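You operate a simulated robot arm through the tools that you are given. There is no shell and no other tool.

You run a simulated two-armed robot. Do the job below in one go: nothing can be reset, and whatever is moved stays where it is left.

JOB
Press the orange bush into the bearing block with the screw press.
Fine: down to its flange, which stays on top; block on to the blue rubber pad; leave the press knob turned up and the tray out.

The check looks at the end state, three seconds after you hand in, the way a careful person would. Anything else that was tipped, shoved, dropped, spilled or broken makes it a failure.

ROBOT AND FRAMES
Two 7-joint arms with two-finger parallel grippers on one trunk that stands fixed in place. Base frame: the origin is at the foot of the trunk, x ahead of it, y to its left, z up. Lengths are in mm, angles in degrees, forces in N, time in s.
The left shoulder is at [30, 119, 960], the right one opposite. With the tool pointing down near the work surface each hand reaches from about 260 to 680 mm from the base axis, measured 20 degrees to its own side. Payload 3.43 kg a hand.
Tool frame (each hand has its own): the origin (TCP) lies between the finger pads and is the grasp point; the fingertips stand 30 mm ahead of it; z points along the fingers, y is the line along which they close. Largest opening 94 mm; finger width 28, thickness 10; the body of the gripper, 50 by 96 mm, starts 55 mm behind the TCP.
Orientation is told as [roll, pitch, yaw] about the base's x, y, z axes, in that order, counted from this pose: with the fingers straight down and closing along the base's y, the tool's x points along the base's -x, its y along +y and its z along -z.

CONTROLS
- The arms move only by the tool servo_tool. It takes "left_deltas", "right_deltas" or both (then of equal length, played together; a hand with none holds still); each is a list of rows, each a list of 7 numbers: the shift along the base's x, y, z in mm, then the turn, a rotation vector about the base's x, y, z in degrees, then the closure in counts, from 0 (fully open) to 255 (shut). In form: [[dx, dy, dz, ax, ay, az, claw], ...]. A call has 1 to 20 rows; each row shifts and turns the commanded pose from where the row before left it. A row lasts 0.2 s, in which the tool goes at most 50 mm and 8.6 degrees; a call with a longer step from one row to the next is refused whole, and so is a gripper value outside its range. A pose out of reach is approached as far as the arm can. The call stops where the force on the tool passes 50 N (or 10 N more than at its start, if that is more) or the arm is blocked; 0.2 s more then pass. The fingers move at their own pace (about 72 mm/s each) and stop on an object; they squeeze with about 26 N. The grip force told is the motor's: it shows also when the fingers shut on nothing. Time passes only in rows, and 0.2 s behind the last, so rows that do not move let the fingers close. It gives the time, the measured TCP pose, the force on the tool (base axes), the opening and the grip force at its end, in the units of the frame above (readings bear some noise), with the torque about the TCP (base axes, N m) and any sound that the robot's microphone picked up.
- Cameras (640 x 400 px; columns grow to the right, rows downward): "scene" is now at [20.4, 60.6, 1665.4]; the picture's right is [0.78, -0.63, 0.00], its down [-0.48, -0.59, -0.65] and it looks along [0.41, 0.50, -0.76] (base axes); focal length 344 px, centre (320, 200). "left" rides on the left gripper at [76, -14, -103] in its tool frame; the picture's right is [0.18, 0.98, 0.00], its down [-0.75, 0.14, -0.64] and it looks along [-0.63, 0.12, 0.77] (tool axes); focal length 243 px, centre (320, 200). "right" rides on the right gripper at [76, 14, -102] in its tool frame; the picture's right is [-0.18, 0.98, 0.00], its down [-0.75, -0.14, -0.64] and it looks along [-0.63, -0.12, 0.77] (tool axes); focal length 243 px, centre (320, 200). There is no depth. A picture from a camera that has moved, and an enlarged one, comes with that camera's place and axes in the base frame and with its lens.
- camera(camera): a new picture of that camera. No time passes.
- raise_lower(by): slides the trunk up (or, below 0, down) by that many mm; the arms and the scene camera ride with it, the base frame stays. It gives what a move gives, with no picture.
- aim_head(pan, tilt): turns the head with the scene camera to pan (to the left, within 143 degrees either way) and tilt (down, from -29 to 69), counted from straight ahead of the robot. It gives what a move gives.
- zoom(camera, box): a new picture of the part [left, top, right, bottom] of that camera's present view, enlarged. No time passes.
- sign_off(): hands the job in; it is judged then, once.

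Places have to be worked out from the pictures, the camera data and where the tool is seen. Open the grippers and draw the arms clear of the work before you hand the job in, unless the task says otherwise.

The tools are called after ">>>" by a JSON object that holds its "method" and its "body". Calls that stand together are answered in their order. servo_tool: Moves the arms, as the interface text tells. Its arguments: {"type":"object","properties":{"left_deltas":{"type":"array","items":{"type":"array","items":{"type":"number"}}},"right_deltas":{"type":"array","items":{"type":"array","items":{"type":"number"}}}},"required":[]} The other tools are called the same way: raise_lower (by) slides the trunk up or down; aim_head (pan, tilt) turns the head that bears the scene camera; camera (camera) takes a picture; zoom (camera, box) takes an enlarged picture of a part of a camera's view; sign_off () hands the job in.

At the start:

```text
time: 0.0
left_position: [293.1, 456.7, 1256.5]
left_tool_rot: [0.0, 0.0, 0.0]
left_ft_force: [0.5, 0.5, -0.8]
left_wrist_torque: [0.01, 0.01, 0.01]
left_gripper_width: 94.0
left_grip_force: 0.1
right_position: [424.9, 57.7, 1206.8]
right_tool_rot: [0.0, 0.0, 0.1]
right_ft_force: [0.3, -0.5, -0.2]
right_wrist_torque: [0.02, 0.01, -0.01]
right_gripper_width: 94.4
right_grip_force: 0.1
trunk travel left (down, up): [-225.0, 185.0]
head pan, tilt: [50.8, 49.6]
```

scene: 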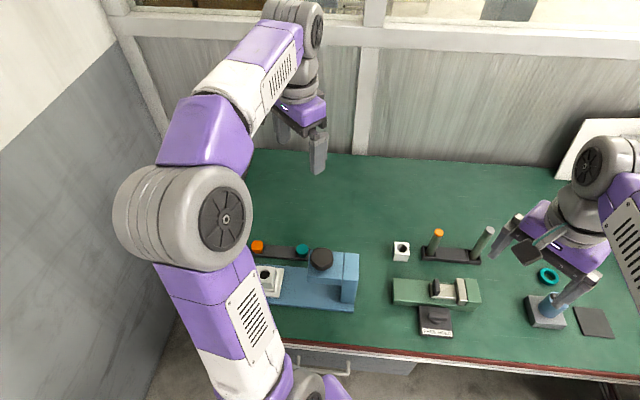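
right: 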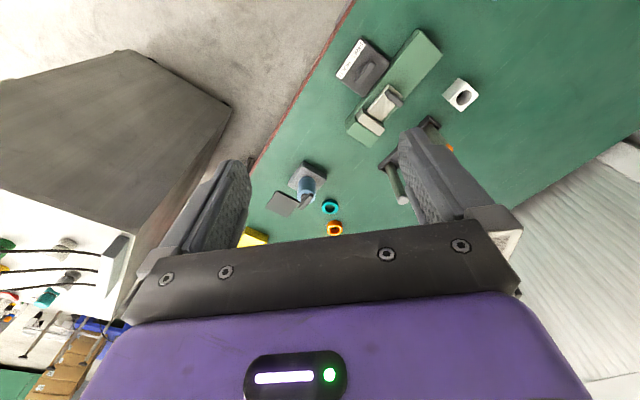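
left: 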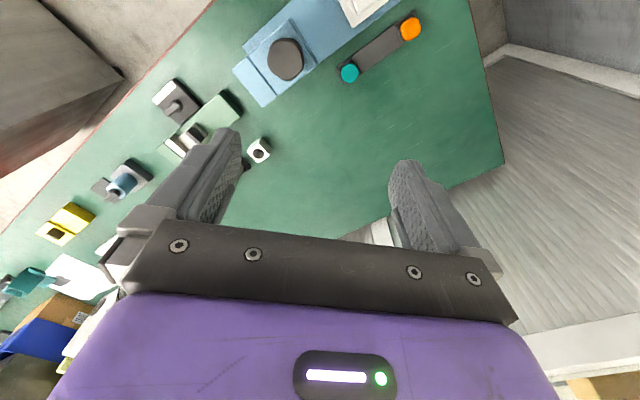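

The first pictures show a blue screw press with a dark knob and a white-ish tray at left, a tray with orange/teal bits behind it, a white block, a green vise and more. I'll enlarge the scene view to identify everything.

>>> {"method": "zoom", "body": {"camera": "scene", "box": [230, 220, 390, 320]}}

>>> {"method": "zoom", "body": {"camera": "scene", "box": [370, 210, 530, 350]}}

>>> {"method": "zoom", "body": {"camera": "scene", "box": [480, 220, 640, 360]}}

>>> {"method": "zoom", "body": {"camera": "left", "box": [220, 0, 440, 130]}}

>>> {"method": "zoom", "body": {"camera": "right", "box": [230, 20, 490, 260]}}

```text
4.00 times, centred on (310, 270) of scene
camera zoom: at [20.4, 60.6, 1665.4], right [0.78, -0.63, 0.0], down [-0.48, -0.59, -0.65], along [0.41, 0.5, -0.76], focal length 1376 px, centre (360, -80)
```

zoom: 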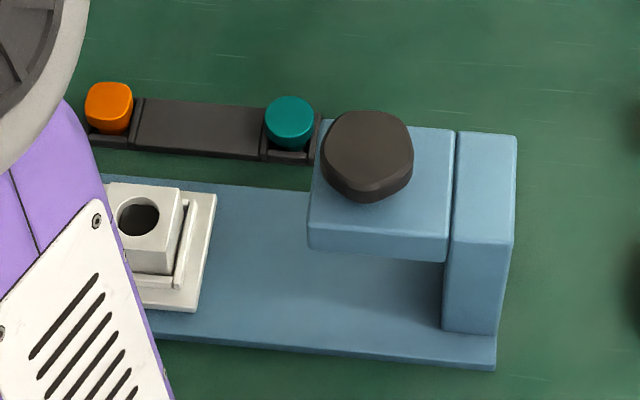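

```text
2.86 times, centred on (450, 280) of scene
camera zoom: at [20.4, 60.6, 1665.4], right [0.78, -0.63, 0.0], down [-0.48, -0.59, -0.65], along [0.41, 0.5, -0.76], focal length 983 px, centre (-51, -29)
```

zoom: 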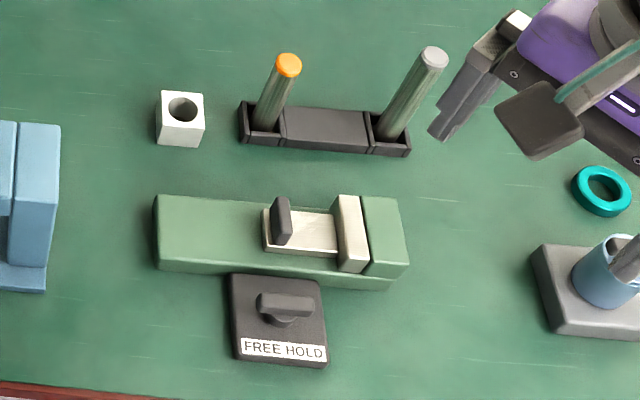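

```text
2.86 times, centred on (560, 290) of scene
camera zoom: at [20.4, 60.6, 1665.4], right [0.78, -0.63, 0.0], down [-0.48, -0.59, -0.65], along [0.41, 0.5, -0.76], focal length 983 px, centre (-366, -57)
```

zoom: 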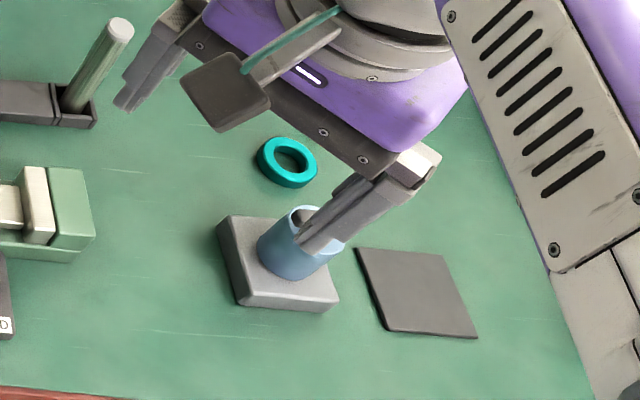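

```text
2.91 times, centred on (330, 65) of left
camera zoom: at [216.9, 442.6, 1358.2], right [-0.18, 0.98, 0.0], down [0.75, 0.14, 0.64], along [0.63, 0.12, -0.77], focal length 706 px, centre (291, 593)
```

zoom: 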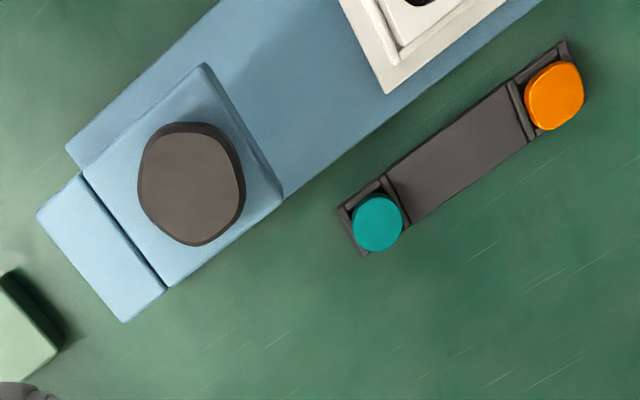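

```text
1.67 times, centred on (360, 140) of right
camera zoom: at [349.6, 72.4, 1309.6], right [0.18, 0.98, 0.0], down [0.75, -0.14, 0.64], along [0.63, -0.12, -0.77], focal length 404 px, centre (253, 300)
```

zoom: 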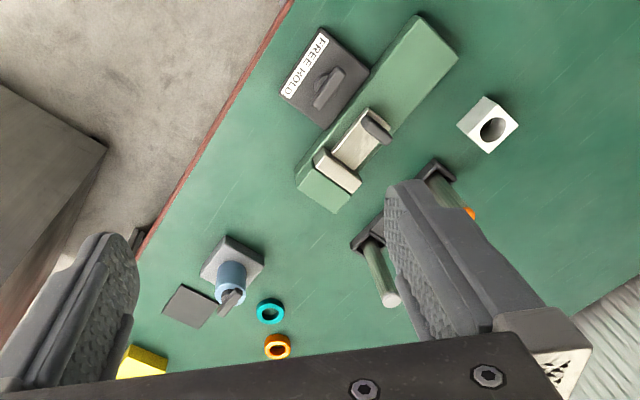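

I need the rest of the bench, including the blue rubber pad, so I'll pan the head around before touching anything.

>>> {"method": "aim_head", "body": {"pan": 0, "tilt": 55}}

>>> {"method": "camera", "body": {"camera": "scene"}}

>>> {"method": "aim_head", "body": {"pan": -45, "tilt": 50}}

>>> {"method": "camera", "body": {"camera": "scene"}}

>>> {"method": "aim_head", "body": {"pan": 80, "tilt": 50}}

>>> {"method": "camera", "body": {"camera": "scene"}}

```text
time: 1.2
left_position: [294.0, 456.7, 1254.7]
left_tool_rot: [0.0, 0.0, 0.0]
left_ft_force: [0.1, -0.8, -0.6]
left_wrist_torque: [0.0, -0.02, -0.02]
left_gripper_width: 93.9
left_grip_force: 0.0
right_position: [426.1, 57.8, 1206.8]
right_tool_rot: [0.0, 0.0, -0.1]
right_ft_force: [-0.1, 0.4, -0.3]
right_wrist_torque: [-0.01, -0.01, -0.01]
right_gripper_width: 94.0
right_grip_force: 0.1
trunk travel left (down, up): [-225.0, 185.0]
head pan, tilt: [0.0, 55.0]
```

```text
taken
camera scene: at [43.7, 0.7, 1658.4], right [0.0, -1.0, 0.0], down [-0.82, 0.0, -0.57], along [0.57, 0.0, -0.82], focal length 344 px, centre (320, 200)
```

scene: 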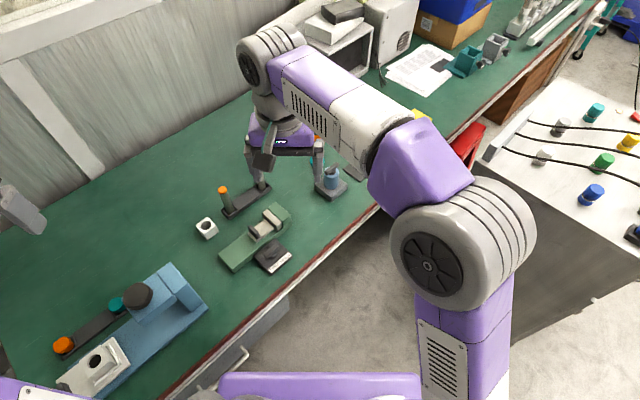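

```text
time: 2.3
left_position: [293.9, 456.2, 1255.3]
left_tool_rot: [-0.1, 0.0, 0.0]
left_ft_force: [0.0, 0.0, -0.3]
left_wrist_torque: [0.01, -0.04, -0.01]
left_gripper_width: 93.8
left_grip_force: 0.1
right_position: [425.5, 57.8, 1207.2]
right_tool_rot: [0.0, 0.0, -0.1]
right_ft_force: [0.0, -0.4, -0.2]
right_wrist_torque: [0.02, 0.0, 0.01]
right_gripper_width: 94.1
right_grip_force: 0.2
trunk travel left (down, up): [-225.0, 185.0]
head pan, tilt: [-45.0, 50.0]
```

```text
taken
camera scene: at [26.1, -53.8, 1664.9], right [-0.71, -0.71, 0.0], down [-0.54, 0.54, -0.64], along [0.46, -0.45, -0.77], focal length 344 px, centre (320, 200)
```

scene: 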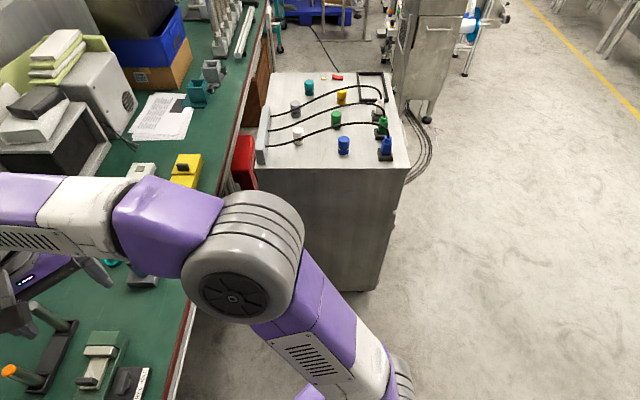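

```text
time: 4.4
left_position: [293.6, 458.1, 1254.2]
left_tool_rot: [0.0, 0.0, 0.1]
left_ft_force: [0.2, -0.5, 0.5]
left_wrist_torque: [0.0, 0.0, -0.03]
left_gripper_width: 94.2
left_grip_force: 0.1
right_position: [426.0, 57.8, 1205.2]
right_tool_rot: [0.0, 0.0, 0.1]
right_ft_force: [-0.5, 0.7, 0.3]
right_wrist_torque: [0.03, 0.01, 0.0]
right_gripper_width: 93.8
right_grip_force: 0.1
trunk travel left (down, up): [-225.0, 185.0]
head pan, tilt: [80.0, 50.0]
```

```text
taken
camera scene: at [-15.0, 76.4, 1664.9], right [0.98, -0.17, 0.0], down [-0.13, -0.75, -0.64], along [0.11, 0.63, -0.77], focal length 344 px, centre (320, 200)
```

scene: 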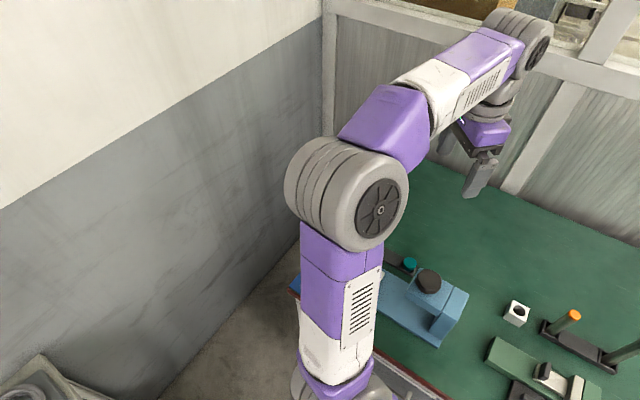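

The pad isn't visible yet; the area hidden behind the left arm needs checking. I'll swing the left hand back and lower it so its wrist camera sees the press, and raise the right hand out of the way.

>>> {"method": "servo_tool", "body": {"left_deltas": [[-30, 15, -25, 0, 0, 0, 0], [-30, 15, -25, 0, 0, 0, 0], [-30, 15, -25, 0, 0, 0, 0], [-30, 15, -25, 0, 0, 0, 0]], "right_deltas": [[-20, -40, 10, 0, 0, 0, 0], [-20, -40, 10, 0, 0, 0, 0], [-20, -40, 10, 0, 0, 0, 0], [-20, -40, 10, 0, 0, 0, 0]]}}

>>> {"method": "camera", "body": {"camera": "left"}}

>>> {"method": "camera", "body": {"camera": "scene"}}

```text
time: 5.4
left_position: [173.0, 516.6, 1156.1]
left_tool_rot: [0.1, -0.1, 0.0]
left_ft_force: [-0.1, -0.2, 0.1]
left_wrist_torque: [0.02, -0.02, 0.01]
left_gripper_width: 94.0
left_grip_force: 0.1
right_position: [343.3, -102.6, 1248.9]
right_tool_rot: [0.0, 0.1, 0.2]
right_ft_force: [0.1, -0.1, 0.1]
right_wrist_torque: [0.02, -0.05, 0.0]
right_gripper_width: 94.0
right_grip_force: 0.1
trunk travel left (down, up): [-225.0, 185.0]
head pan, tilt: [80.0, 50.0]
```

```text
taken
camera left: at [95.3, 502.9, 1258.7], right [-0.18, 0.98, 0.0], down [0.75, 0.14, 0.64], along [0.63, 0.12, -0.77], focal length 243 px, centre (320, 200)
```

left: 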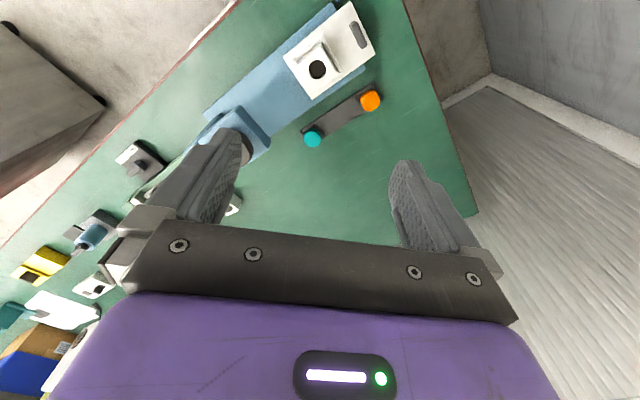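

```text
taken
camera scene: at [-16.0, 75.9, 1665.0], right [0.98, -0.17, 0.0], down [-0.13, -0.75, -0.64], along [0.11, 0.63, -0.77], focal length 344 px, centre (320, 200)
```

scene: 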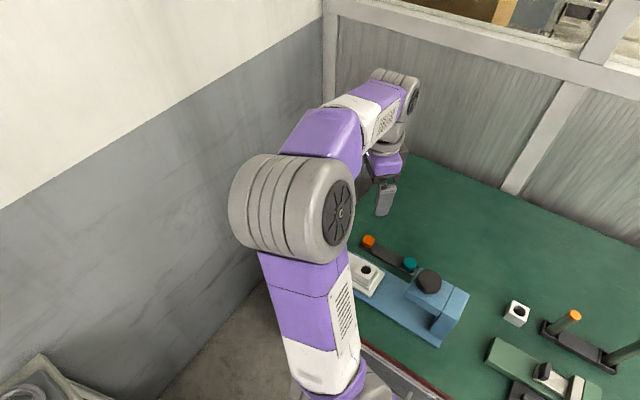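

The press's tray (with a slotted handle) and the bush rack are clear now. I'll zoom in on these and on the far right side to look for the blue pad.

>>> {"method": "zoom", "body": {"camera": "left", "box": [190, 0, 390, 160]}}

>>> {"method": "zoom", "body": {"camera": "left", "box": [0, 120, 180, 340]}}

>>> {"method": "aim_head", "body": {"pan": 10, "tilt": 45}}

>>> {"method": "camera", "body": {"camera": "scene"}}

>>> {"method": "camera", "body": {"camera": "right"}}

```text
2.50 times, centred on (290, 80) of left
camera zoom: at [95.3, 502.9, 1258.7], right [-0.18, 0.98, 0.0], down [0.75, 0.14, 0.64], along [0.63, 0.12, -0.77], focal length 606 px, centre (395, 500)
```

zoom: 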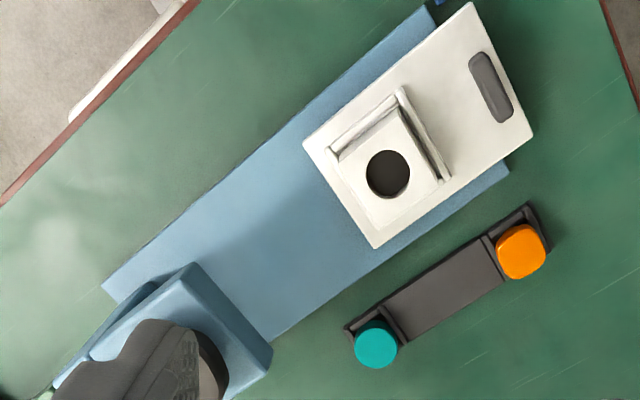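

```text
1.82 times, centred on (90, 230) of left
camera zoom: at [95.3, 502.9, 1258.7], right [-0.18, 0.98, 0.0], down [0.75, 0.14, 0.64], along [0.63, 0.12, -0.77], focal length 441 px, centre (738, 146)
```

zoom: 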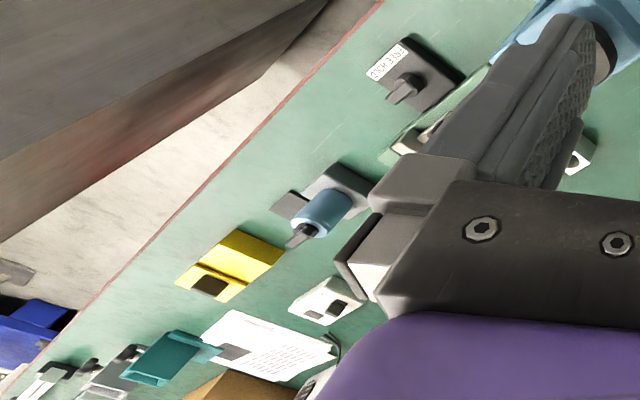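

```text
time: 6.8
left_position: [173.6, 517.8, 1155.8]
left_tool_rot: [0.0, 0.0, 0.0]
left_ft_force: [-0.3, 0.0, 1.0]
left_wrist_torque: [0.0, 0.02, 0.02]
left_gripper_width: 93.7
left_grip_force: 0.2
right_position: [347.2, -100.6, 1248.9]
right_tool_rot: [0.0, 0.0, 0.0]
right_ft_force: [-0.6, 1.1, -1.2]
right_wrist_torque: [0.0, -0.01, -0.01]
right_gripper_width: 94.0
right_grip_force: 0.1
trunk travel left (down, up): [-225.0, 185.0]
head pan, tilt: [10.0, 45.0]
```

```text
taken
camera scene: at [51.7, 14.9, 1671.8], right [0.17, -0.98, 0.0], down [-0.7, -0.12, -0.71], along [0.7, 0.12, -0.71], focal length 344 px, centre (320, 200)
```

scene: 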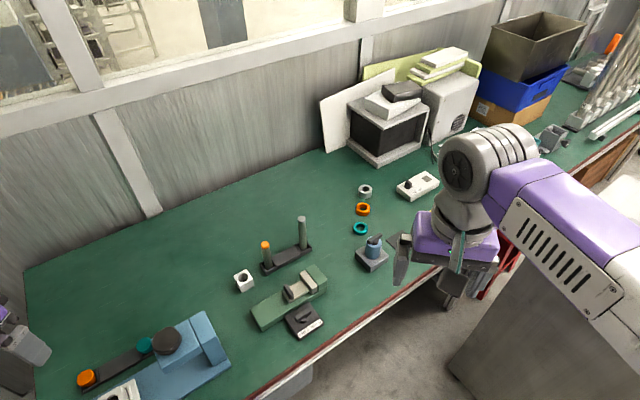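

```text
taken
camera right: at [270.2, -87.3, 1352.0], right [0.18, 0.98, 0.0], down [0.75, -0.14, 0.64], along [0.63, -0.12, -0.77], focal length 243 px, centre (320, 200)
```

right: 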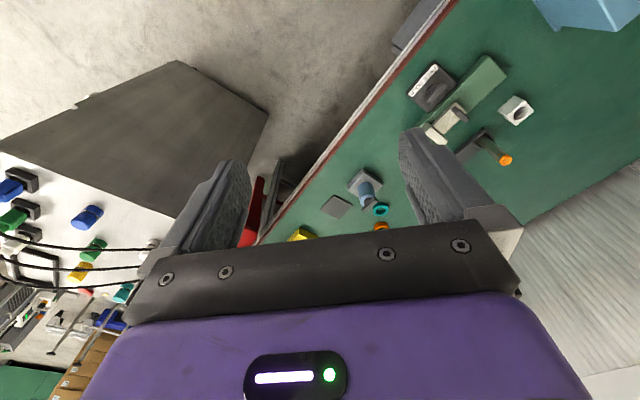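

A small patch of dark blue peeks out beyond the tray's front end, possibly the pad, at the bench's near-left corner. I'll swing the left arm to the right so the scene camera can see that corner.

>>> {"method": "servo_tool", "body": {"left_deltas": [[35, -35, 10, 0, 0, 0, 0], [35, -35, 10, 0, 0, 0, 0], [35, -35, 10, 0, 0, 0, 0], [35, -35, 10, 0, 0, 0, 0], [35, -35, 10, 0, 0, 0, 0], [35, -35, 10, 0, 0, 0, 0]]}}

>>> {"method": "aim_head", "body": {"pan": 70, "tilt": 60}}

>>> {"method": "camera", "body": {"camera": "scene"}}

>>> {"method": "camera", "body": {"camera": "left"}}

```text
refused: row 1 steps farther than a row can; nothing moved
```

```text
time: 8.1
left_position: [173.6, 517.5, 1156.5]
left_tool_rot: [0.0, 0.1, 0.0]
left_ft_force: [0.0, -0.2, -1.0]
left_wrist_torque: [-0.03, 0.02, 0.0]
left_gripper_width: 94.1
left_grip_force: 0.0
right_position: [346.4, -103.0, 1249.6]
right_tool_rot: [0.0, 0.0, 0.0]
right_ft_force: [-1.1, 0.4, 0.1]
right_wrist_torque: [0.02, 0.02, 0.02]
right_gripper_width: 94.0
right_grip_force: 0.1
trunk travel left (down, up): [-225.0, 185.0]
head pan, tilt: [70.0, 60.0]
```

```text
taken
camera scene: at [-5.5, 63.2, 1652.4], right [0.94, -0.34, 0.0], down [-0.3, -0.81, -0.5], along [0.17, 0.47, -0.87], focal length 344 px, centre (320, 200)
```

scene: 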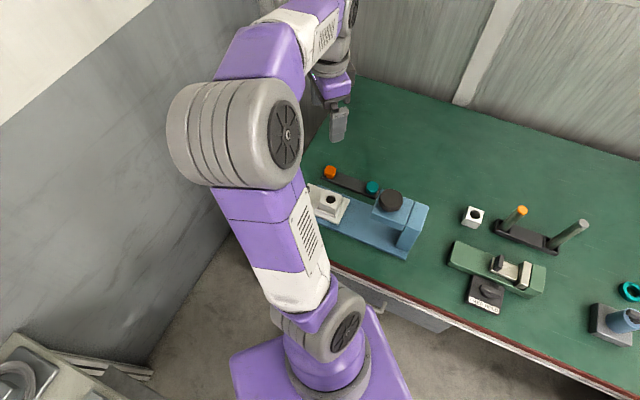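

```text
taken
camera left: at [96.8, 503.0, 1258.8], right [-0.18, 0.98, 0.0], down [0.75, 0.14, 0.64], along [0.63, 0.12, -0.77], focal length 243 px, centre (320, 200)
```

left: 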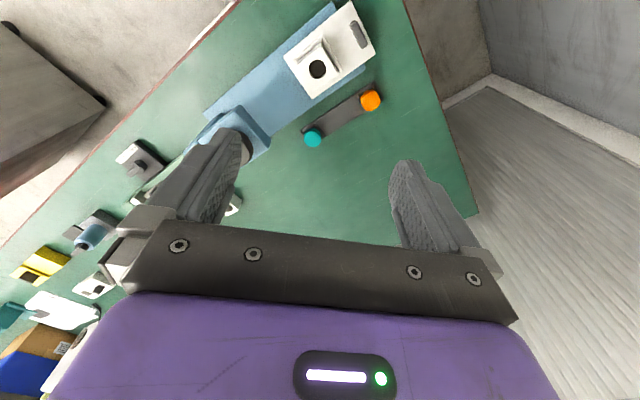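

The step was a touch too long; I'll redo it with smaller rows.

>>> {"method": "servo_tool", "body": {"left_deltas": [[32, -32, 10, 0, 0, 0, 0], [32, -32, 10, 0, 0, 0, 0], [32, -32, 10, 0, 0, 0, 0], [32, -32, 10, 0, 0, 0, 0], [32, -32, 10, 0, 0, 0, 0], [32, -32, 10, 0, 0, 0, 0], [32, -32, 10, 0, 0, 0, 0]]}}

>>> {"method": "camera", "body": {"camera": "scene"}}

>>> {"method": "camera", "body": {"camera": "left"}}

```text
time: 9.7
left_position: [400.6, 294.1, 1226.7]
left_tool_rot: [0.0, 0.2, 0.0]
left_ft_force: [-0.6, -0.2, -0.4]
left_wrist_torque: [0.01, -0.01, 0.02]
left_gripper_width: 93.9
left_grip_force: 0.1
right_position: [346.2, -103.7, 1249.8]
right_tool_rot: [0.0, -0.1, 0.0]
right_ft_force: [-0.7, -0.5, -0.1]
right_wrist_torque: [-0.01, 0.01, 0.0]
right_gripper_width: 94.1
right_grip_force: 0.0
trunk travel left (down, up): [-225.0, 185.0]
head pan, tilt: [70.0, 60.0]
```

```text
taken
camera scene: at [-4.5, 62.6, 1652.4], right [0.94, -0.34, 0.0], down [-0.3, -0.81, -0.5], along [0.17, 0.47, -0.87], focal length 344 px, centre (320, 200)
```

scene: 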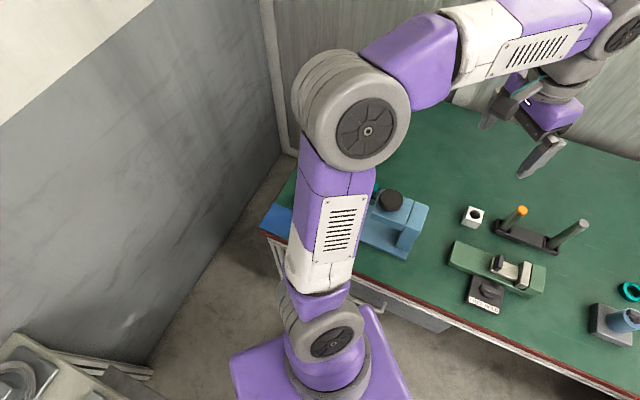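

```text
taken
camera left: at [324.1, 280.2, 1329.5], right [-0.19, 0.98, 0.0], down [0.75, 0.14, 0.64], along [0.63, 0.12, -0.77], focal length 243 px, centre (320, 200)
```

left: 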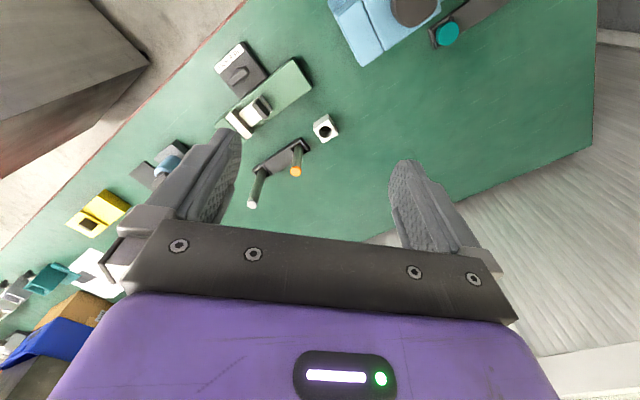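

Now a blue pad shows at the near-left corner of the bench, just left of the left upper arm. I'll enlarge that area.

>>> {"method": "zoom", "body": {"camera": "scene", "box": [240, 160, 440, 285]}}

>>> {"method": "aim_head", "body": {"pan": 100, "tilt": 60}}

>>> {"method": "camera", "body": {"camera": "scene"}}

```text
3.20 times, centred on (340, 222) of scene
camera zoom: at [-4.5, 62.6, 1652.4], right [0.94, -0.34, 0.0], down [-0.3, -0.81, -0.5], along [0.17, 0.47, -0.87], focal length 1101 px, centre (256, 128)
```

zoom: 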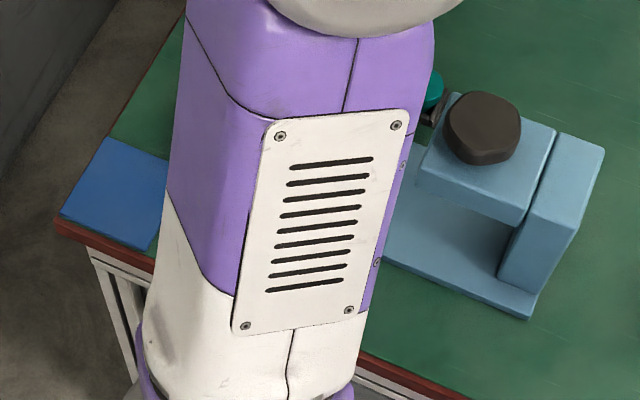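

```text
time: 10.6
left_position: [399.6, 295.8, 1226.7]
left_tool_rot: [0.0, 0.0, 0.0]
left_ft_force: [0.2, 0.7, 0.5]
left_wrist_torque: [0.02, 0.0, -0.02]
left_gripper_width: 94.1
left_grip_force: 0.2
right_position: [345.2, -102.7, 1248.6]
right_tool_rot: [-0.1, 0.0, 0.0]
right_ft_force: [0.8, -0.1, -0.1]
right_wrist_torque: [0.03, 0.03, 0.01]
right_gripper_width: 94.2
right_grip_force: 0.0
trunk travel left (down, up): [-225.0, 185.0]
head pan, tilt: [100.0, 60.0]
```

```text
taken
camera scene: at [-40.0, 66.3, 1652.4], right [0.98, 0.17, 0.0], down [0.15, -0.85, -0.5], along [-0.09, 0.49, -0.87], focal length 344 px, centre (320, 200)
```

scene: 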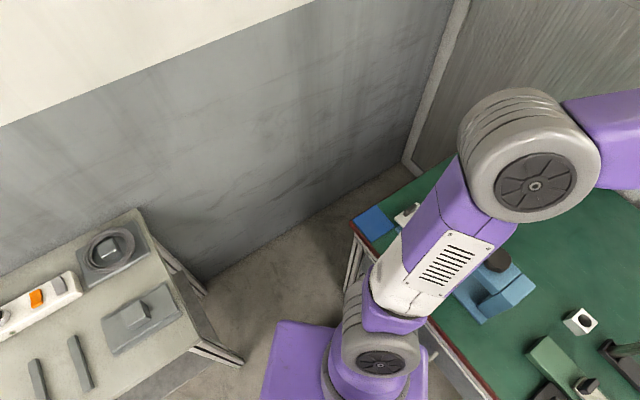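

The blue pad sits at the bench's near-left corner, roughly at (43, 533). Triangulating, the orange bush's top is about (233, 631, 760) and the teal one's (334, 531, 758). I'll bring the left hand lower over the press to see the block, tray and bush closely.

>>> {"method": "servo_tool", "body": {"left_deltas": [[-31, 28, -15, 0, 0, 0, 0], [-31, 28, -15, 0, 0, 0, 0], [-31, 28, -15, 0, 0, 0, 0], [-31, 28, -15, 0, 0, 0, 0], [-31, 28, -15, 0, 0, 0, 0], [-31, 28, -15, 0, 0, 0, 0], [-31, 28, -15, 0, 0, 0, 0], [-33, 28, -15, 0, 0, 0, 0], [0, 0, -40, 0, 0, 0, 0], [0, 0, -40, 0, 0, 0, 0], [0, 0, -40, 0, 0, 0, 0], [0, 0, -37, 0, 0, 0, 0]]}}

>>> {"method": "camera", "body": {"camera": "left"}}

>>> {"method": "zoom", "body": {"camera": "left", "box": [240, 40, 440, 165]}}

>>> {"method": "zoom", "body": {"camera": "left", "box": [80, 40, 280, 165]}}

```text
time: 13.2
left_position: [148.0, 517.8, 949.2]
left_tool_rot: [0.0, -0.2, 0.0]
left_ft_force: [0.1, 0.4, -0.2]
left_wrist_torque: [0.0, -0.01, 0.02]
left_gripper_width: 94.0
left_grip_force: 0.1
right_position: [346.8, -101.6, 1247.6]
right_tool_rot: [0.0, 0.0, 0.0]
right_ft_force: [1.1, -0.5, -0.6]
right_wrist_torque: [0.01, 0.01, 0.0]
right_gripper_width: 93.9
right_grip_force: 0.1
trunk travel left (down, up): [-225.0, 185.0]
head pan, tilt: [100.0, 60.0]
```

```text
taken
camera left: at [71.1, 502.8, 1052.1], right [-0.18, 0.98, 0.0], down [0.75, 0.14, 0.64], along [0.63, 0.12, -0.77], focal length 243 px, centre (320, 200)
```

left: 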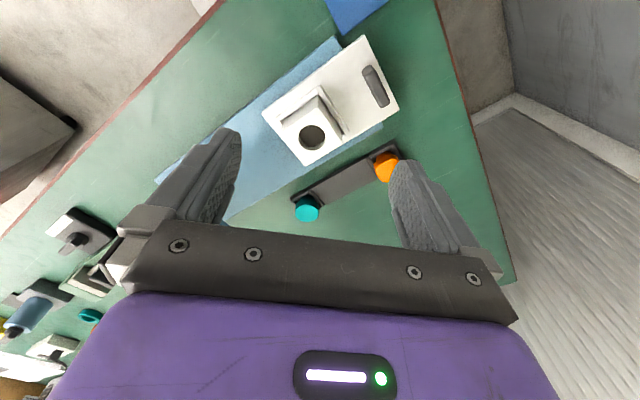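

```text
3.20 times, centred on (340, 102) of left
camera zoom: at [71.1, 502.8, 1052.1], right [-0.18, 0.98, 0.0], down [0.75, 0.14, 0.64], along [0.63, 0.12, -0.77], focal length 776 px, centre (256, 512)
```

zoom: 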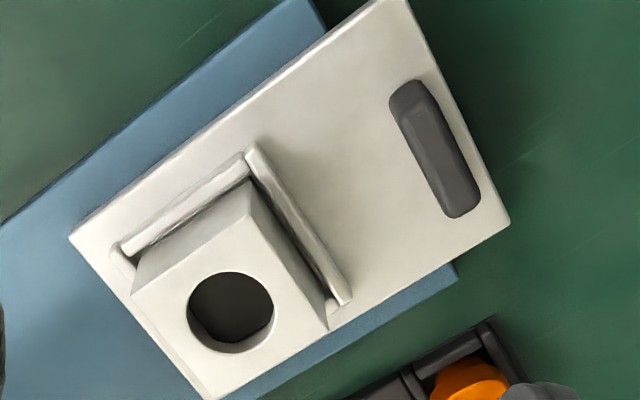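

```text
3.20 times, centred on (180, 102) of left
camera zoom: at [71.1, 502.8, 1052.1], right [-0.18, 0.98, 0.0], down [0.75, 0.14, 0.64], along [0.63, 0.12, -0.77], focal length 776 px, centre (768, 512)
```

zoom: 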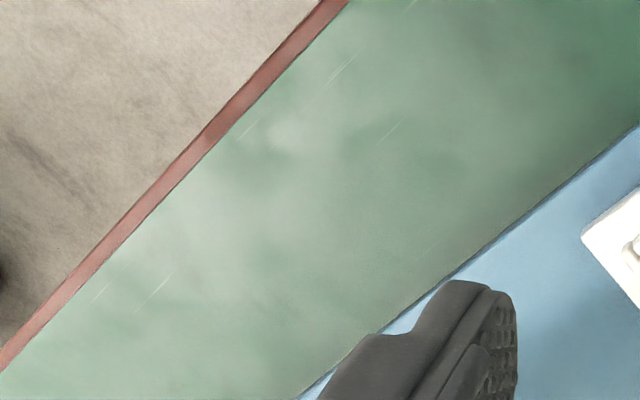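

The tray has a raised dark handle bar and an L-shaped fence holding the bearing block; I triangulate the hole's top centre at about (189, 515, 805). Next I'll get a closer oblique view of the rack and orange bush.

>>> {"method": "servo_tool", "body": {"left_deltas": [[-24, 21, -23, 0, 0, 0, 0], [-24, 21, -23, 0, 0, 0, 0], [-10, 10, -20, 0, 0, 0, 0]]}}

>>> {"method": "camera", "body": {"camera": "left"}}

>>> {"method": "zoom", "body": {"camera": "left", "box": [200, 40, 460, 240]}}

>>> {"method": "zoom", "body": {"camera": "left", "box": [300, 130, 420, 230]}}

```text
time: 14.0
left_position: [88.0, 571.0, 880.3]
left_tool_rot: [-0.1, 0.0, 0.0]
left_ft_force: [-0.5, 0.2, 0.4]
left_wrist_torque: [0.01, 0.02, -0.03]
left_gripper_width: 93.9
left_grip_force: 0.1
right_position: [347.4, -102.2, 1248.7]
right_tool_rot: [0.0, 0.0, 0.0]
right_ft_force: [0.1, 0.0, -0.6]
right_wrist_torque: [-0.01, 0.01, -0.01]
right_gripper_width: 93.9
right_grip_force: 0.0
trunk travel left (down, up): [-225.0, 185.0]
head pan, tilt: [100.0, 60.0]
```

```text
taken
camera left: at [11.6, 556.6, 983.8], right [-0.18, 0.98, 0.0], down [0.75, 0.14, 0.64], along [0.63, 0.12, -0.77], focal length 243 px, centre (320, 200)
```

left: 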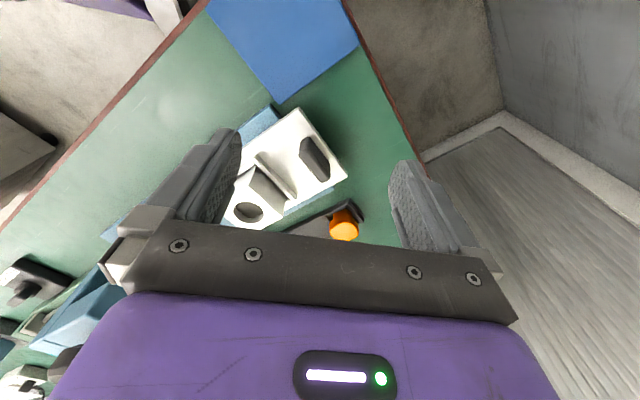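

```text
2.00 times, centred on (330, 140) of left
camera zoom: at [11.6, 556.6, 983.8], right [-0.18, 0.98, 0.0], down [0.75, 0.14, 0.64], along [0.63, 0.12, -0.77], focal length 485 px, centre (300, 320)
```

zoom: 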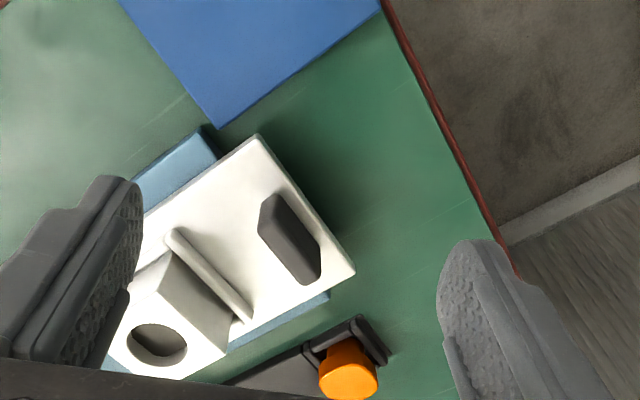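

```text
4.00 times, centred on (360, 180) of left
camera zoom: at [11.6, 556.6, 983.8], right [-0.18, 0.98, 0.0], down [0.75, 0.14, 0.64], along [0.63, 0.12, -0.77], focal length 970 px, centre (160, 280)
```

zoom: 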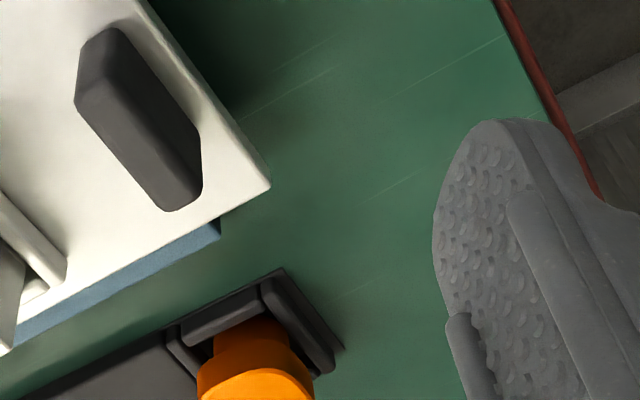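

The bush sits flange-up in a shallow pocket of the rack; the bench is at about z 740. I'll go above the bush at a safe height with the hand yawed +44° to line up with the press/rack axis, and look at it close up.

>>> {"method": "servo_tool", "body": {"left_deltas": [[24, 10, 0, 0, 0, 7.3, 0], [24, 10, 0, 0, 0, 7.3, 0], [24, 10, 0, 0, 0, 7.3, 0], [24, 10, 0, 0, 0, 7.3, 0], [24, 10, 0, 0, 0, 7.4, 0], [24, 10, 0, 0, 0, 7.4, 0]]}}

>>> {"method": "camera", "body": {"camera": "left"}}

>>> {"method": "zoom", "body": {"camera": "left", "box": [220, 60, 420, 230]}}

```text
time: 15.4
left_position: [233.0, 630.0, 881.5]
left_tool_rot: [0.0, 0.0, 44.2]
left_ft_force: [0.0, -0.8, 0.0]
left_wrist_torque: [0.02, 0.03, 0.03]
left_gripper_width: 93.9
left_grip_force: 0.0
right_position: [346.6, -102.1, 1248.9]
right_tool_rot: [0.1, 0.0, 0.0]
right_ft_force: [0.8, 0.3, -0.2]
right_wrist_torque: [0.0, 0.03, 0.01]
right_gripper_width: 94.0
right_grip_force: 0.1
trunk travel left (down, up): [-225.0, 185.0]
head pan, tilt: [100.0, 60.0]
```

```text
taken
camera left: at [188.6, 566.3, 984.7], right [-0.82, 0.58, 0.0], down [0.44, 0.63, 0.64], along [0.37, 0.52, -0.77], focal length 243 px, centre (320, 200)
```

left: 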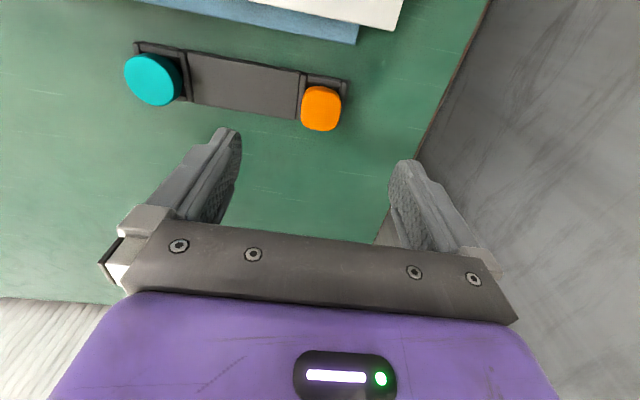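

```text
2.35 times, centred on (320, 145) of left
camera zoom: at [188.6, 566.3, 984.7], right [-0.82, 0.58, 0.0], down [0.44, 0.63, 0.64], along [0.37, 0.52, -0.77], focal length 571 px, centre (320, 329)
```

zoom: 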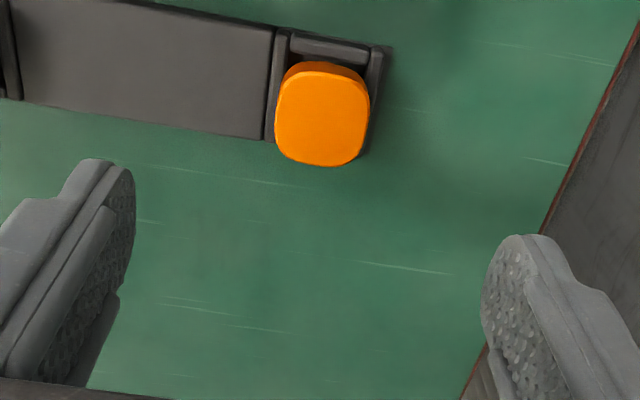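

The flange is a rounded square about 37 mm across, its sides lined up with the rack axis, and the hand is directly above it. I'll lower to get a close view of flange and pocket walls, with the fingers partly closed to about 60 mm.

>>> {"method": "servo_tool", "body": {"left_deltas": [[0, 0, -20, 0, 0, 0, 90], [0, 0, -20, 0, 0, 0, 90], [0, 0, -20, 0, 0, 0, 90]]}}

>>> {"method": "camera", "body": {"camera": "left"}}

>>> {"method": "zoom", "body": {"camera": "left", "box": [260, 80, 400, 180]}}

```text
time: 16.2
left_position: [232.4, 627.1, 822.2]
left_tool_rot: [0.0, -0.1, 44.1]
left_ft_force: [-0.3, 1.2, 1.2]
left_wrist_torque: [0.0, 0.02, 0.01]
left_gripper_width: 60.6
left_grip_force: 0.2
right_position: [345.6, -102.2, 1249.5]
right_tool_rot: [0.0, 0.0, 0.0]
right_ft_force: [0.1, -0.2, 0.1]
right_wrist_torque: [-0.02, 0.0, 0.01]
right_gripper_width: 94.0
right_grip_force: 0.1
trunk travel left (down, up): [-225.0, 185.0]
head pan, tilt: [100.0, 60.0]
```

```text
taken
camera left: at [187.7, 564.2, 925.5], right [-0.82, 0.58, 0.0], down [0.44, 0.63, 0.64], along [0.37, 0.52, -0.77], focal length 243 px, centre (320, 200)
```

left: 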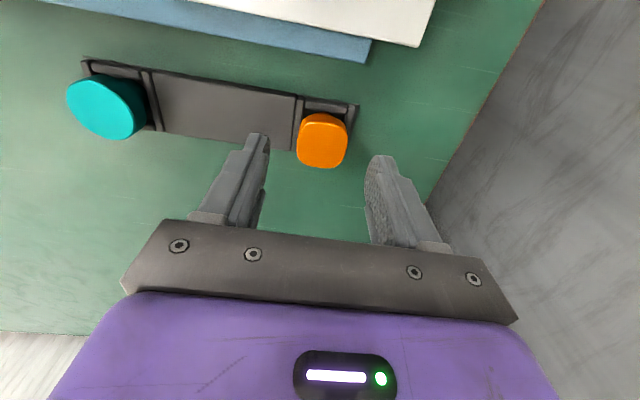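

```text
4.00 times, centred on (330, 130) of left
camera zoom: at [187.7, 564.2, 925.5], right [-0.82, 0.58, 0.0], down [0.44, 0.63, 0.64], along [0.37, 0.52, -0.77], focal length 970 px, centre (280, 480)
```

zoom: 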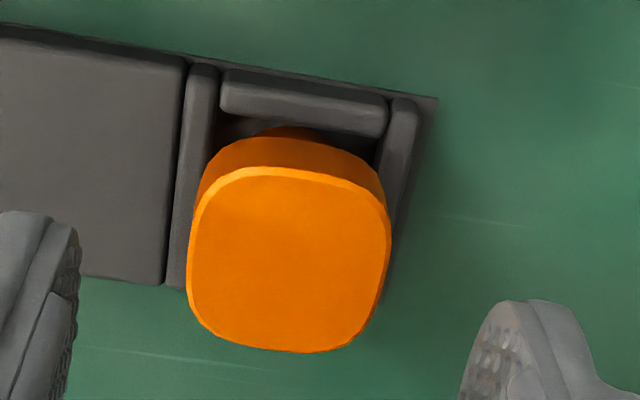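

The close view shows a thick rounded-square flange above low pocket walls. The measured pose and the image differ by a few mm, so I'll hold still for a moment and take the readings again before going down.

>>> {"method": "servo_tool", "body": {"left_deltas": [[0, 0, 0, 0, 0, 0, 90], [0, 0, 0, 0, 0, 0, 90]]}}

>>> {"method": "zoom", "body": {"camera": "left", "box": [260, 80, 400, 180]}}

>>> {"method": "servo_tool", "body": {"left_deltas": [[0, 0, 0, 0, 0, 0, 90]]}}

>>> {"method": "zoom", "body": {"camera": "left", "box": [260, 80, 400, 180]}}

```text
time: 16.8
left_position: [232.6, 626.2, 824.1]
left_tool_rot: [0.0, 0.1, 44.0]
left_ft_force: [-0.1, 0.1, -0.3]
left_wrist_torque: [0.02, 0.0, 0.03]
left_gripper_width: 60.8
left_grip_force: 0.1
right_position: [346.8, -102.2, 1249.6]
right_tool_rot: [-0.2, 0.0, 0.0]
right_ft_force: [0.1, -0.3, -0.5]
right_wrist_torque: [0.01, -0.01, 0.02]
right_gripper_width: 93.8
right_grip_force: 0.1
trunk travel left (down, up): [-225.0, 185.0]
head pan, tilt: [100.0, 60.0]
```

```text
4.00 times, centred on (330, 130) of left
camera zoom: at [187.6, 563.6, 926.1], right [-0.82, 0.58, 0.0], down [0.44, 0.63, 0.64], along [0.37, 0.52, -0.77], focal length 970 px, centre (280, 480)
```

zoom: 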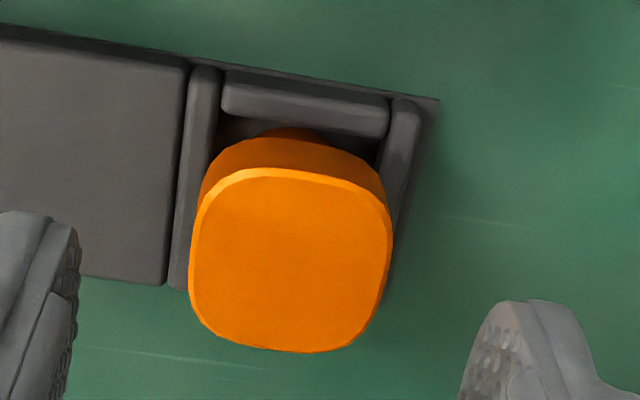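

```text
time: 17.2
left_position: [232.6, 627.1, 822.3]
left_tool_rot: [0.0, 0.0, 44.0]
left_ft_force: [0.7, 0.2, -0.4]
left_wrist_torque: [0.0, 0.0, 0.01]
left_gripper_width: 61.0
left_grip_force: 0.0
right_position: [345.8, -102.8, 1248.4]
right_tool_rot: [0.1, 0.0, 0.1]
right_ft_force: [-0.1, 0.2, 0.9]
right_wrist_torque: [-0.05, -0.02, -0.02]
right_gripper_width: 94.0
right_grip_force: 0.0
trunk travel left (down, up): [-225.0, 185.0]
head pan, tilt: [100.0, 60.0]
```

```text
4.00 times, centred on (330, 130) of left
camera zoom: at [187.6, 563.7, 926.1], right [-0.82, 0.58, 0.0], down [0.44, 0.63, 0.64], along [0.37, 0.52, -0.77], focal length 970 px, centre (280, 480)
```

zoom: 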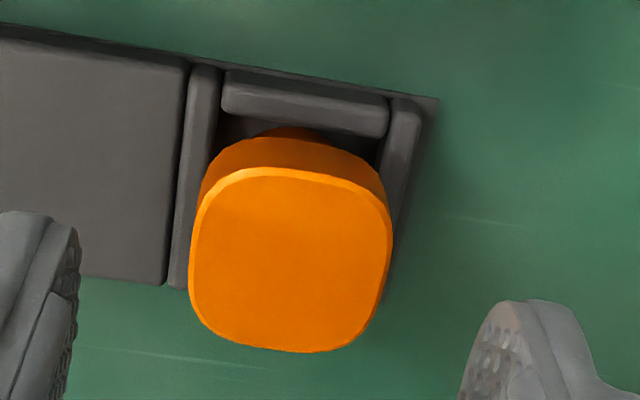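

The camera poses look noise-free, so I can rely on them. To get true heights of flange, pocket walls and tray I'll tilt the hand 35° and look at the bush almost from the side.

>>> {"method": "servo_tool", "body": {"left_deltas": [[-8, -8, 0, 5.03, -4.86, 0, 90], [-8, -8, 0, 5.03, -4.86, 0, 90], [-8, -8, -3, 5.03, -4.86, 0, 90], [-8, -8, -5, 5.03, -4.86, 0, 90], [-9, -8, -6, 5.03, -4.86, 0, 90]]}}

>>> {"method": "camera", "body": {"camera": "left"}}

>>> {"method": "zoom", "body": {"camera": "left", "box": [240, 100, 400, 220]}}

```text
time: 18.4
left_position: [193.7, 588.0, 808.2]
left_tool_rot: [1.3, -35.0, 43.4]
left_ft_force: [0.2, 0.3, 0.3]
left_wrist_torque: [0.01, -0.02, -0.02]
left_gripper_width: 61.1
left_grip_force: 0.0
right_position: [345.5, -103.3, 1248.9]
right_tool_rot: [0.0, 0.0, 0.0]
right_ft_force: [0.1, -0.4, -0.2]
right_wrist_torque: [0.02, -0.04, 0.0]
right_gripper_width: 93.9
right_grip_force: 0.0
trunk travel left (down, up): [-225.0, 185.0]
head pan, tilt: [100.0, 60.0]
```

```text
taken
camera left: at [116.9, 492.4, 848.6], right [-0.8, 0.6, -0.09], down [0.09, 0.26, 0.96], along [0.6, 0.76, -0.26], focal length 243 px, centre (320, 200)
```

left: 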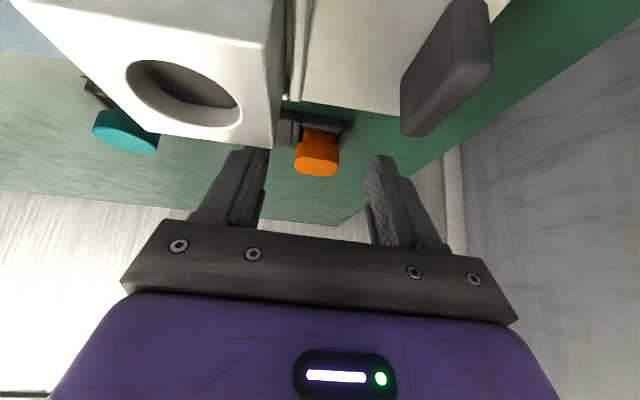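

```text
3.33 times, centred on (320, 160) of left
camera zoom: at [116.9, 492.4, 848.6], right [-0.8, 0.6, -0.09], down [0.09, 0.26, 0.96], along [0.6, 0.76, -0.26], focal length 809 px, centre (320, 333)
```

zoom: 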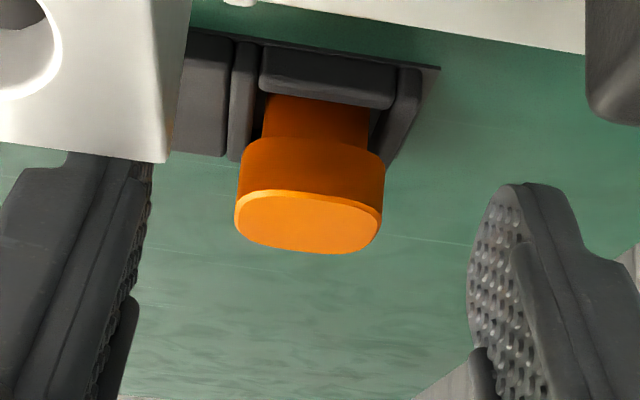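

This side view gives good numbers: flange about 35 mm wide from z≈761 to 774, a narrower body (~25 mm) below it, pocket walls up to about 751, bush centre about (231.6, 628.6). I'll return to vertical, centre over it with yaw 45°, and check before descending.

>>> {"method": "servo_tool", "body": {"left_deltas": [[9, 8, 6, -5.03, 4.86, 0, 90], [8, 8, 5, -5.03, 4.86, 0, 90], [8, 8, 3, -5.03, 4.86, 0, 90], [8, 8, 0, -5.03, 4.86, 0, 90], [8, 8, 0, -5.03, 4.86, 0, 90], [-0.6, 1.8, 0, 0, 0, 1, 90], [0, 0, 0, 0, 0, 0, 90]]}}

>>> {"method": "zoom", "body": {"camera": "left", "box": [240, 80, 400, 200]}}

```text
time: 20.0
left_position: [232.4, 627.1, 823.3]
left_tool_rot: [0.0, 0.0, 45.2]
left_ft_force: [-0.1, 0.2, -0.1]
left_wrist_torque: [-0.02, 0.03, 0.03]
left_gripper_width: 60.6
left_grip_force: 0.0
right_position: [347.0, -102.5, 1249.5]
right_tool_rot: [-0.1, 0.0, 0.1]
right_ft_force: [0.2, 0.0, -0.3]
right_wrist_torque: [-0.01, -0.02, 0.01]
right_gripper_width: 94.1
right_grip_force: 0.0
trunk travel left (down, up): [-225.0, 185.0]
head pan, tilt: [100.0, 60.0]
```

```text
3.33 times, centred on (320, 140) of left
camera zoom: at [188.5, 564.2, 925.3], right [-0.83, 0.56, 0.0], down [0.43, 0.63, 0.64], along [0.36, 0.53, -0.77], focal length 809 px, centre (320, 400)
```

zoom: 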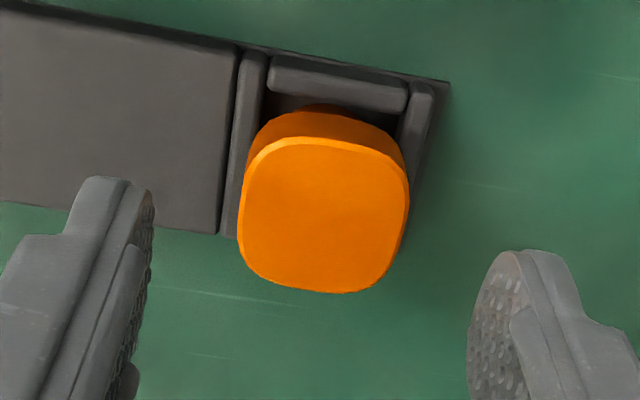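

The flange sits within about 1 mm of the tool axis. I'll descend to TCP z≈788 (fingertips ≈758, above the pocket walls) with a small correction.

>>> {"method": "servo_tool", "body": {"left_deltas": [[-0.6, 0.6, -10, 0, 0, 0, 90], [0, 0, -10, 0, 0, 0, 90], [0, 0, -8, 0, 0, 0, 90], [0, 0, -6, 0, 0, 0, 90], [0, 0, 0, 0, 0, 0, 90]]}}

>>> {"method": "camera", "body": {"camera": "left"}}

>>> {"method": "zoom", "body": {"camera": "left", "box": [240, 80, 400, 200]}}

```text
time: 21.2
left_position: [232.1, 629.3, 787.9]
left_tool_rot: [-0.1, 0.0, 44.9]
left_ft_force: [-0.6, 0.7, -0.6]
left_wrist_torque: [0.01, 0.02, -0.02]
left_gripper_width: 60.9
left_grip_force: 0.1
right_position: [345.5, -102.4, 1250.0]
right_tool_rot: [-0.1, 0.0, 0.1]
right_ft_force: [-0.1, 0.1, -0.3]
right_wrist_torque: [0.03, 0.0, 0.01]
right_gripper_width: 93.9
right_grip_force: 0.2
trunk travel left (down, up): [-225.0, 185.0]
head pan, tilt: [100.0, 60.0]
```

```text
taken
camera left: at [187.9, 566.0, 891.3], right [-0.83, 0.56, 0.0], down [0.43, 0.63, 0.64], along [0.36, 0.53, -0.77], focal length 243 px, centre (320, 200)
```

left: 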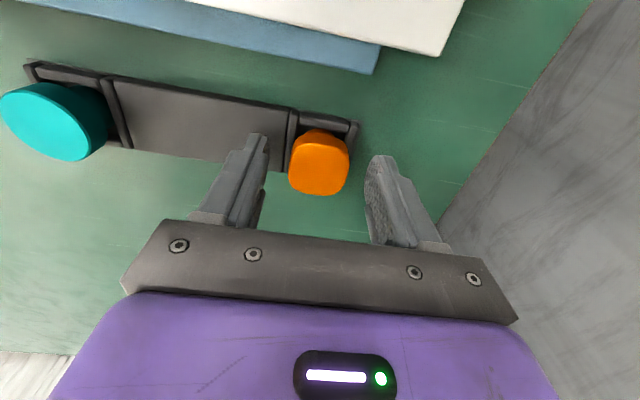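

```text
3.33 times, centred on (320, 140) of left
camera zoom: at [187.9, 566.0, 891.3], right [-0.83, 0.56, 0.0], down [0.43, 0.63, 0.64], along [0.36, 0.53, -0.77], focal length 809 px, centre (320, 400)
```

zoom: 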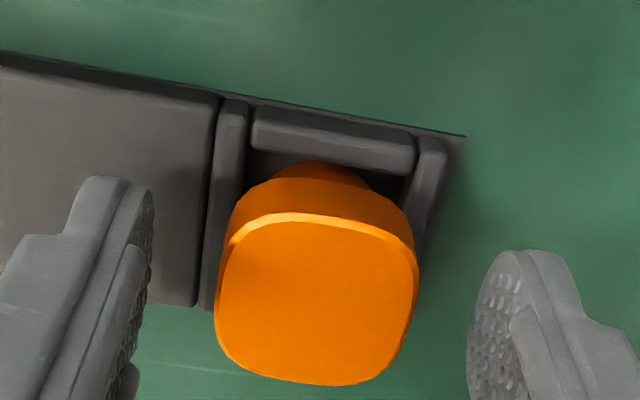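

Flange is between the fingers, centred to within ~1.5 mm. I'll make a 1 mm correction and close on it.

>>> {"method": "servo_tool", "body": {"left_deltas": [[-0.8, -0.8, 0, 0, 0, 0, 90], [0, 0, 0, 0, 0, 0, 150], [0, 0, 0, 0, 0, 0, 255], [0, 0, 0, 0, 0, 0, 255], [0, 0, 0, 0, 0, 0, 255]]}}

>>> {"method": "zoom", "body": {"camera": "left", "box": [240, 80, 400, 200]}}

```text
time: 22.4
left_position: [231.3, 630.4, 788.5]
left_tool_rot: [0.0, 0.0, 45.0]
left_ft_force: [0.3, -0.5, 0.2]
left_wrist_torque: [0.03, 0.03, -0.02]
left_gripper_width: 36.8
left_grip_force: 25.7
right_position: [346.3, -102.8, 1249.2]
right_tool_rot: [0.0, 0.0, -0.1]
right_ft_force: [0.2, 0.0, 0.8]
right_wrist_torque: [0.02, -0.04, -0.04]
right_gripper_width: 93.9
right_grip_force: 0.1
trunk travel left (down, up): [-225.0, 185.0]
head pan, tilt: [100.0, 60.0]
```

```text
3.33 times, centred on (320, 140) of left
camera zoom: at [187.4, 566.1, 891.7], right [-0.83, 0.56, 0.0], down [0.43, 0.63, 0.64], along [0.36, 0.53, -0.77], focal length 809 px, centre (320, 400)
```

zoom: 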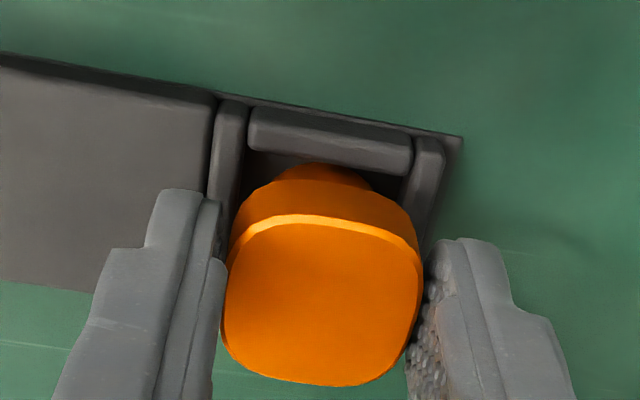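

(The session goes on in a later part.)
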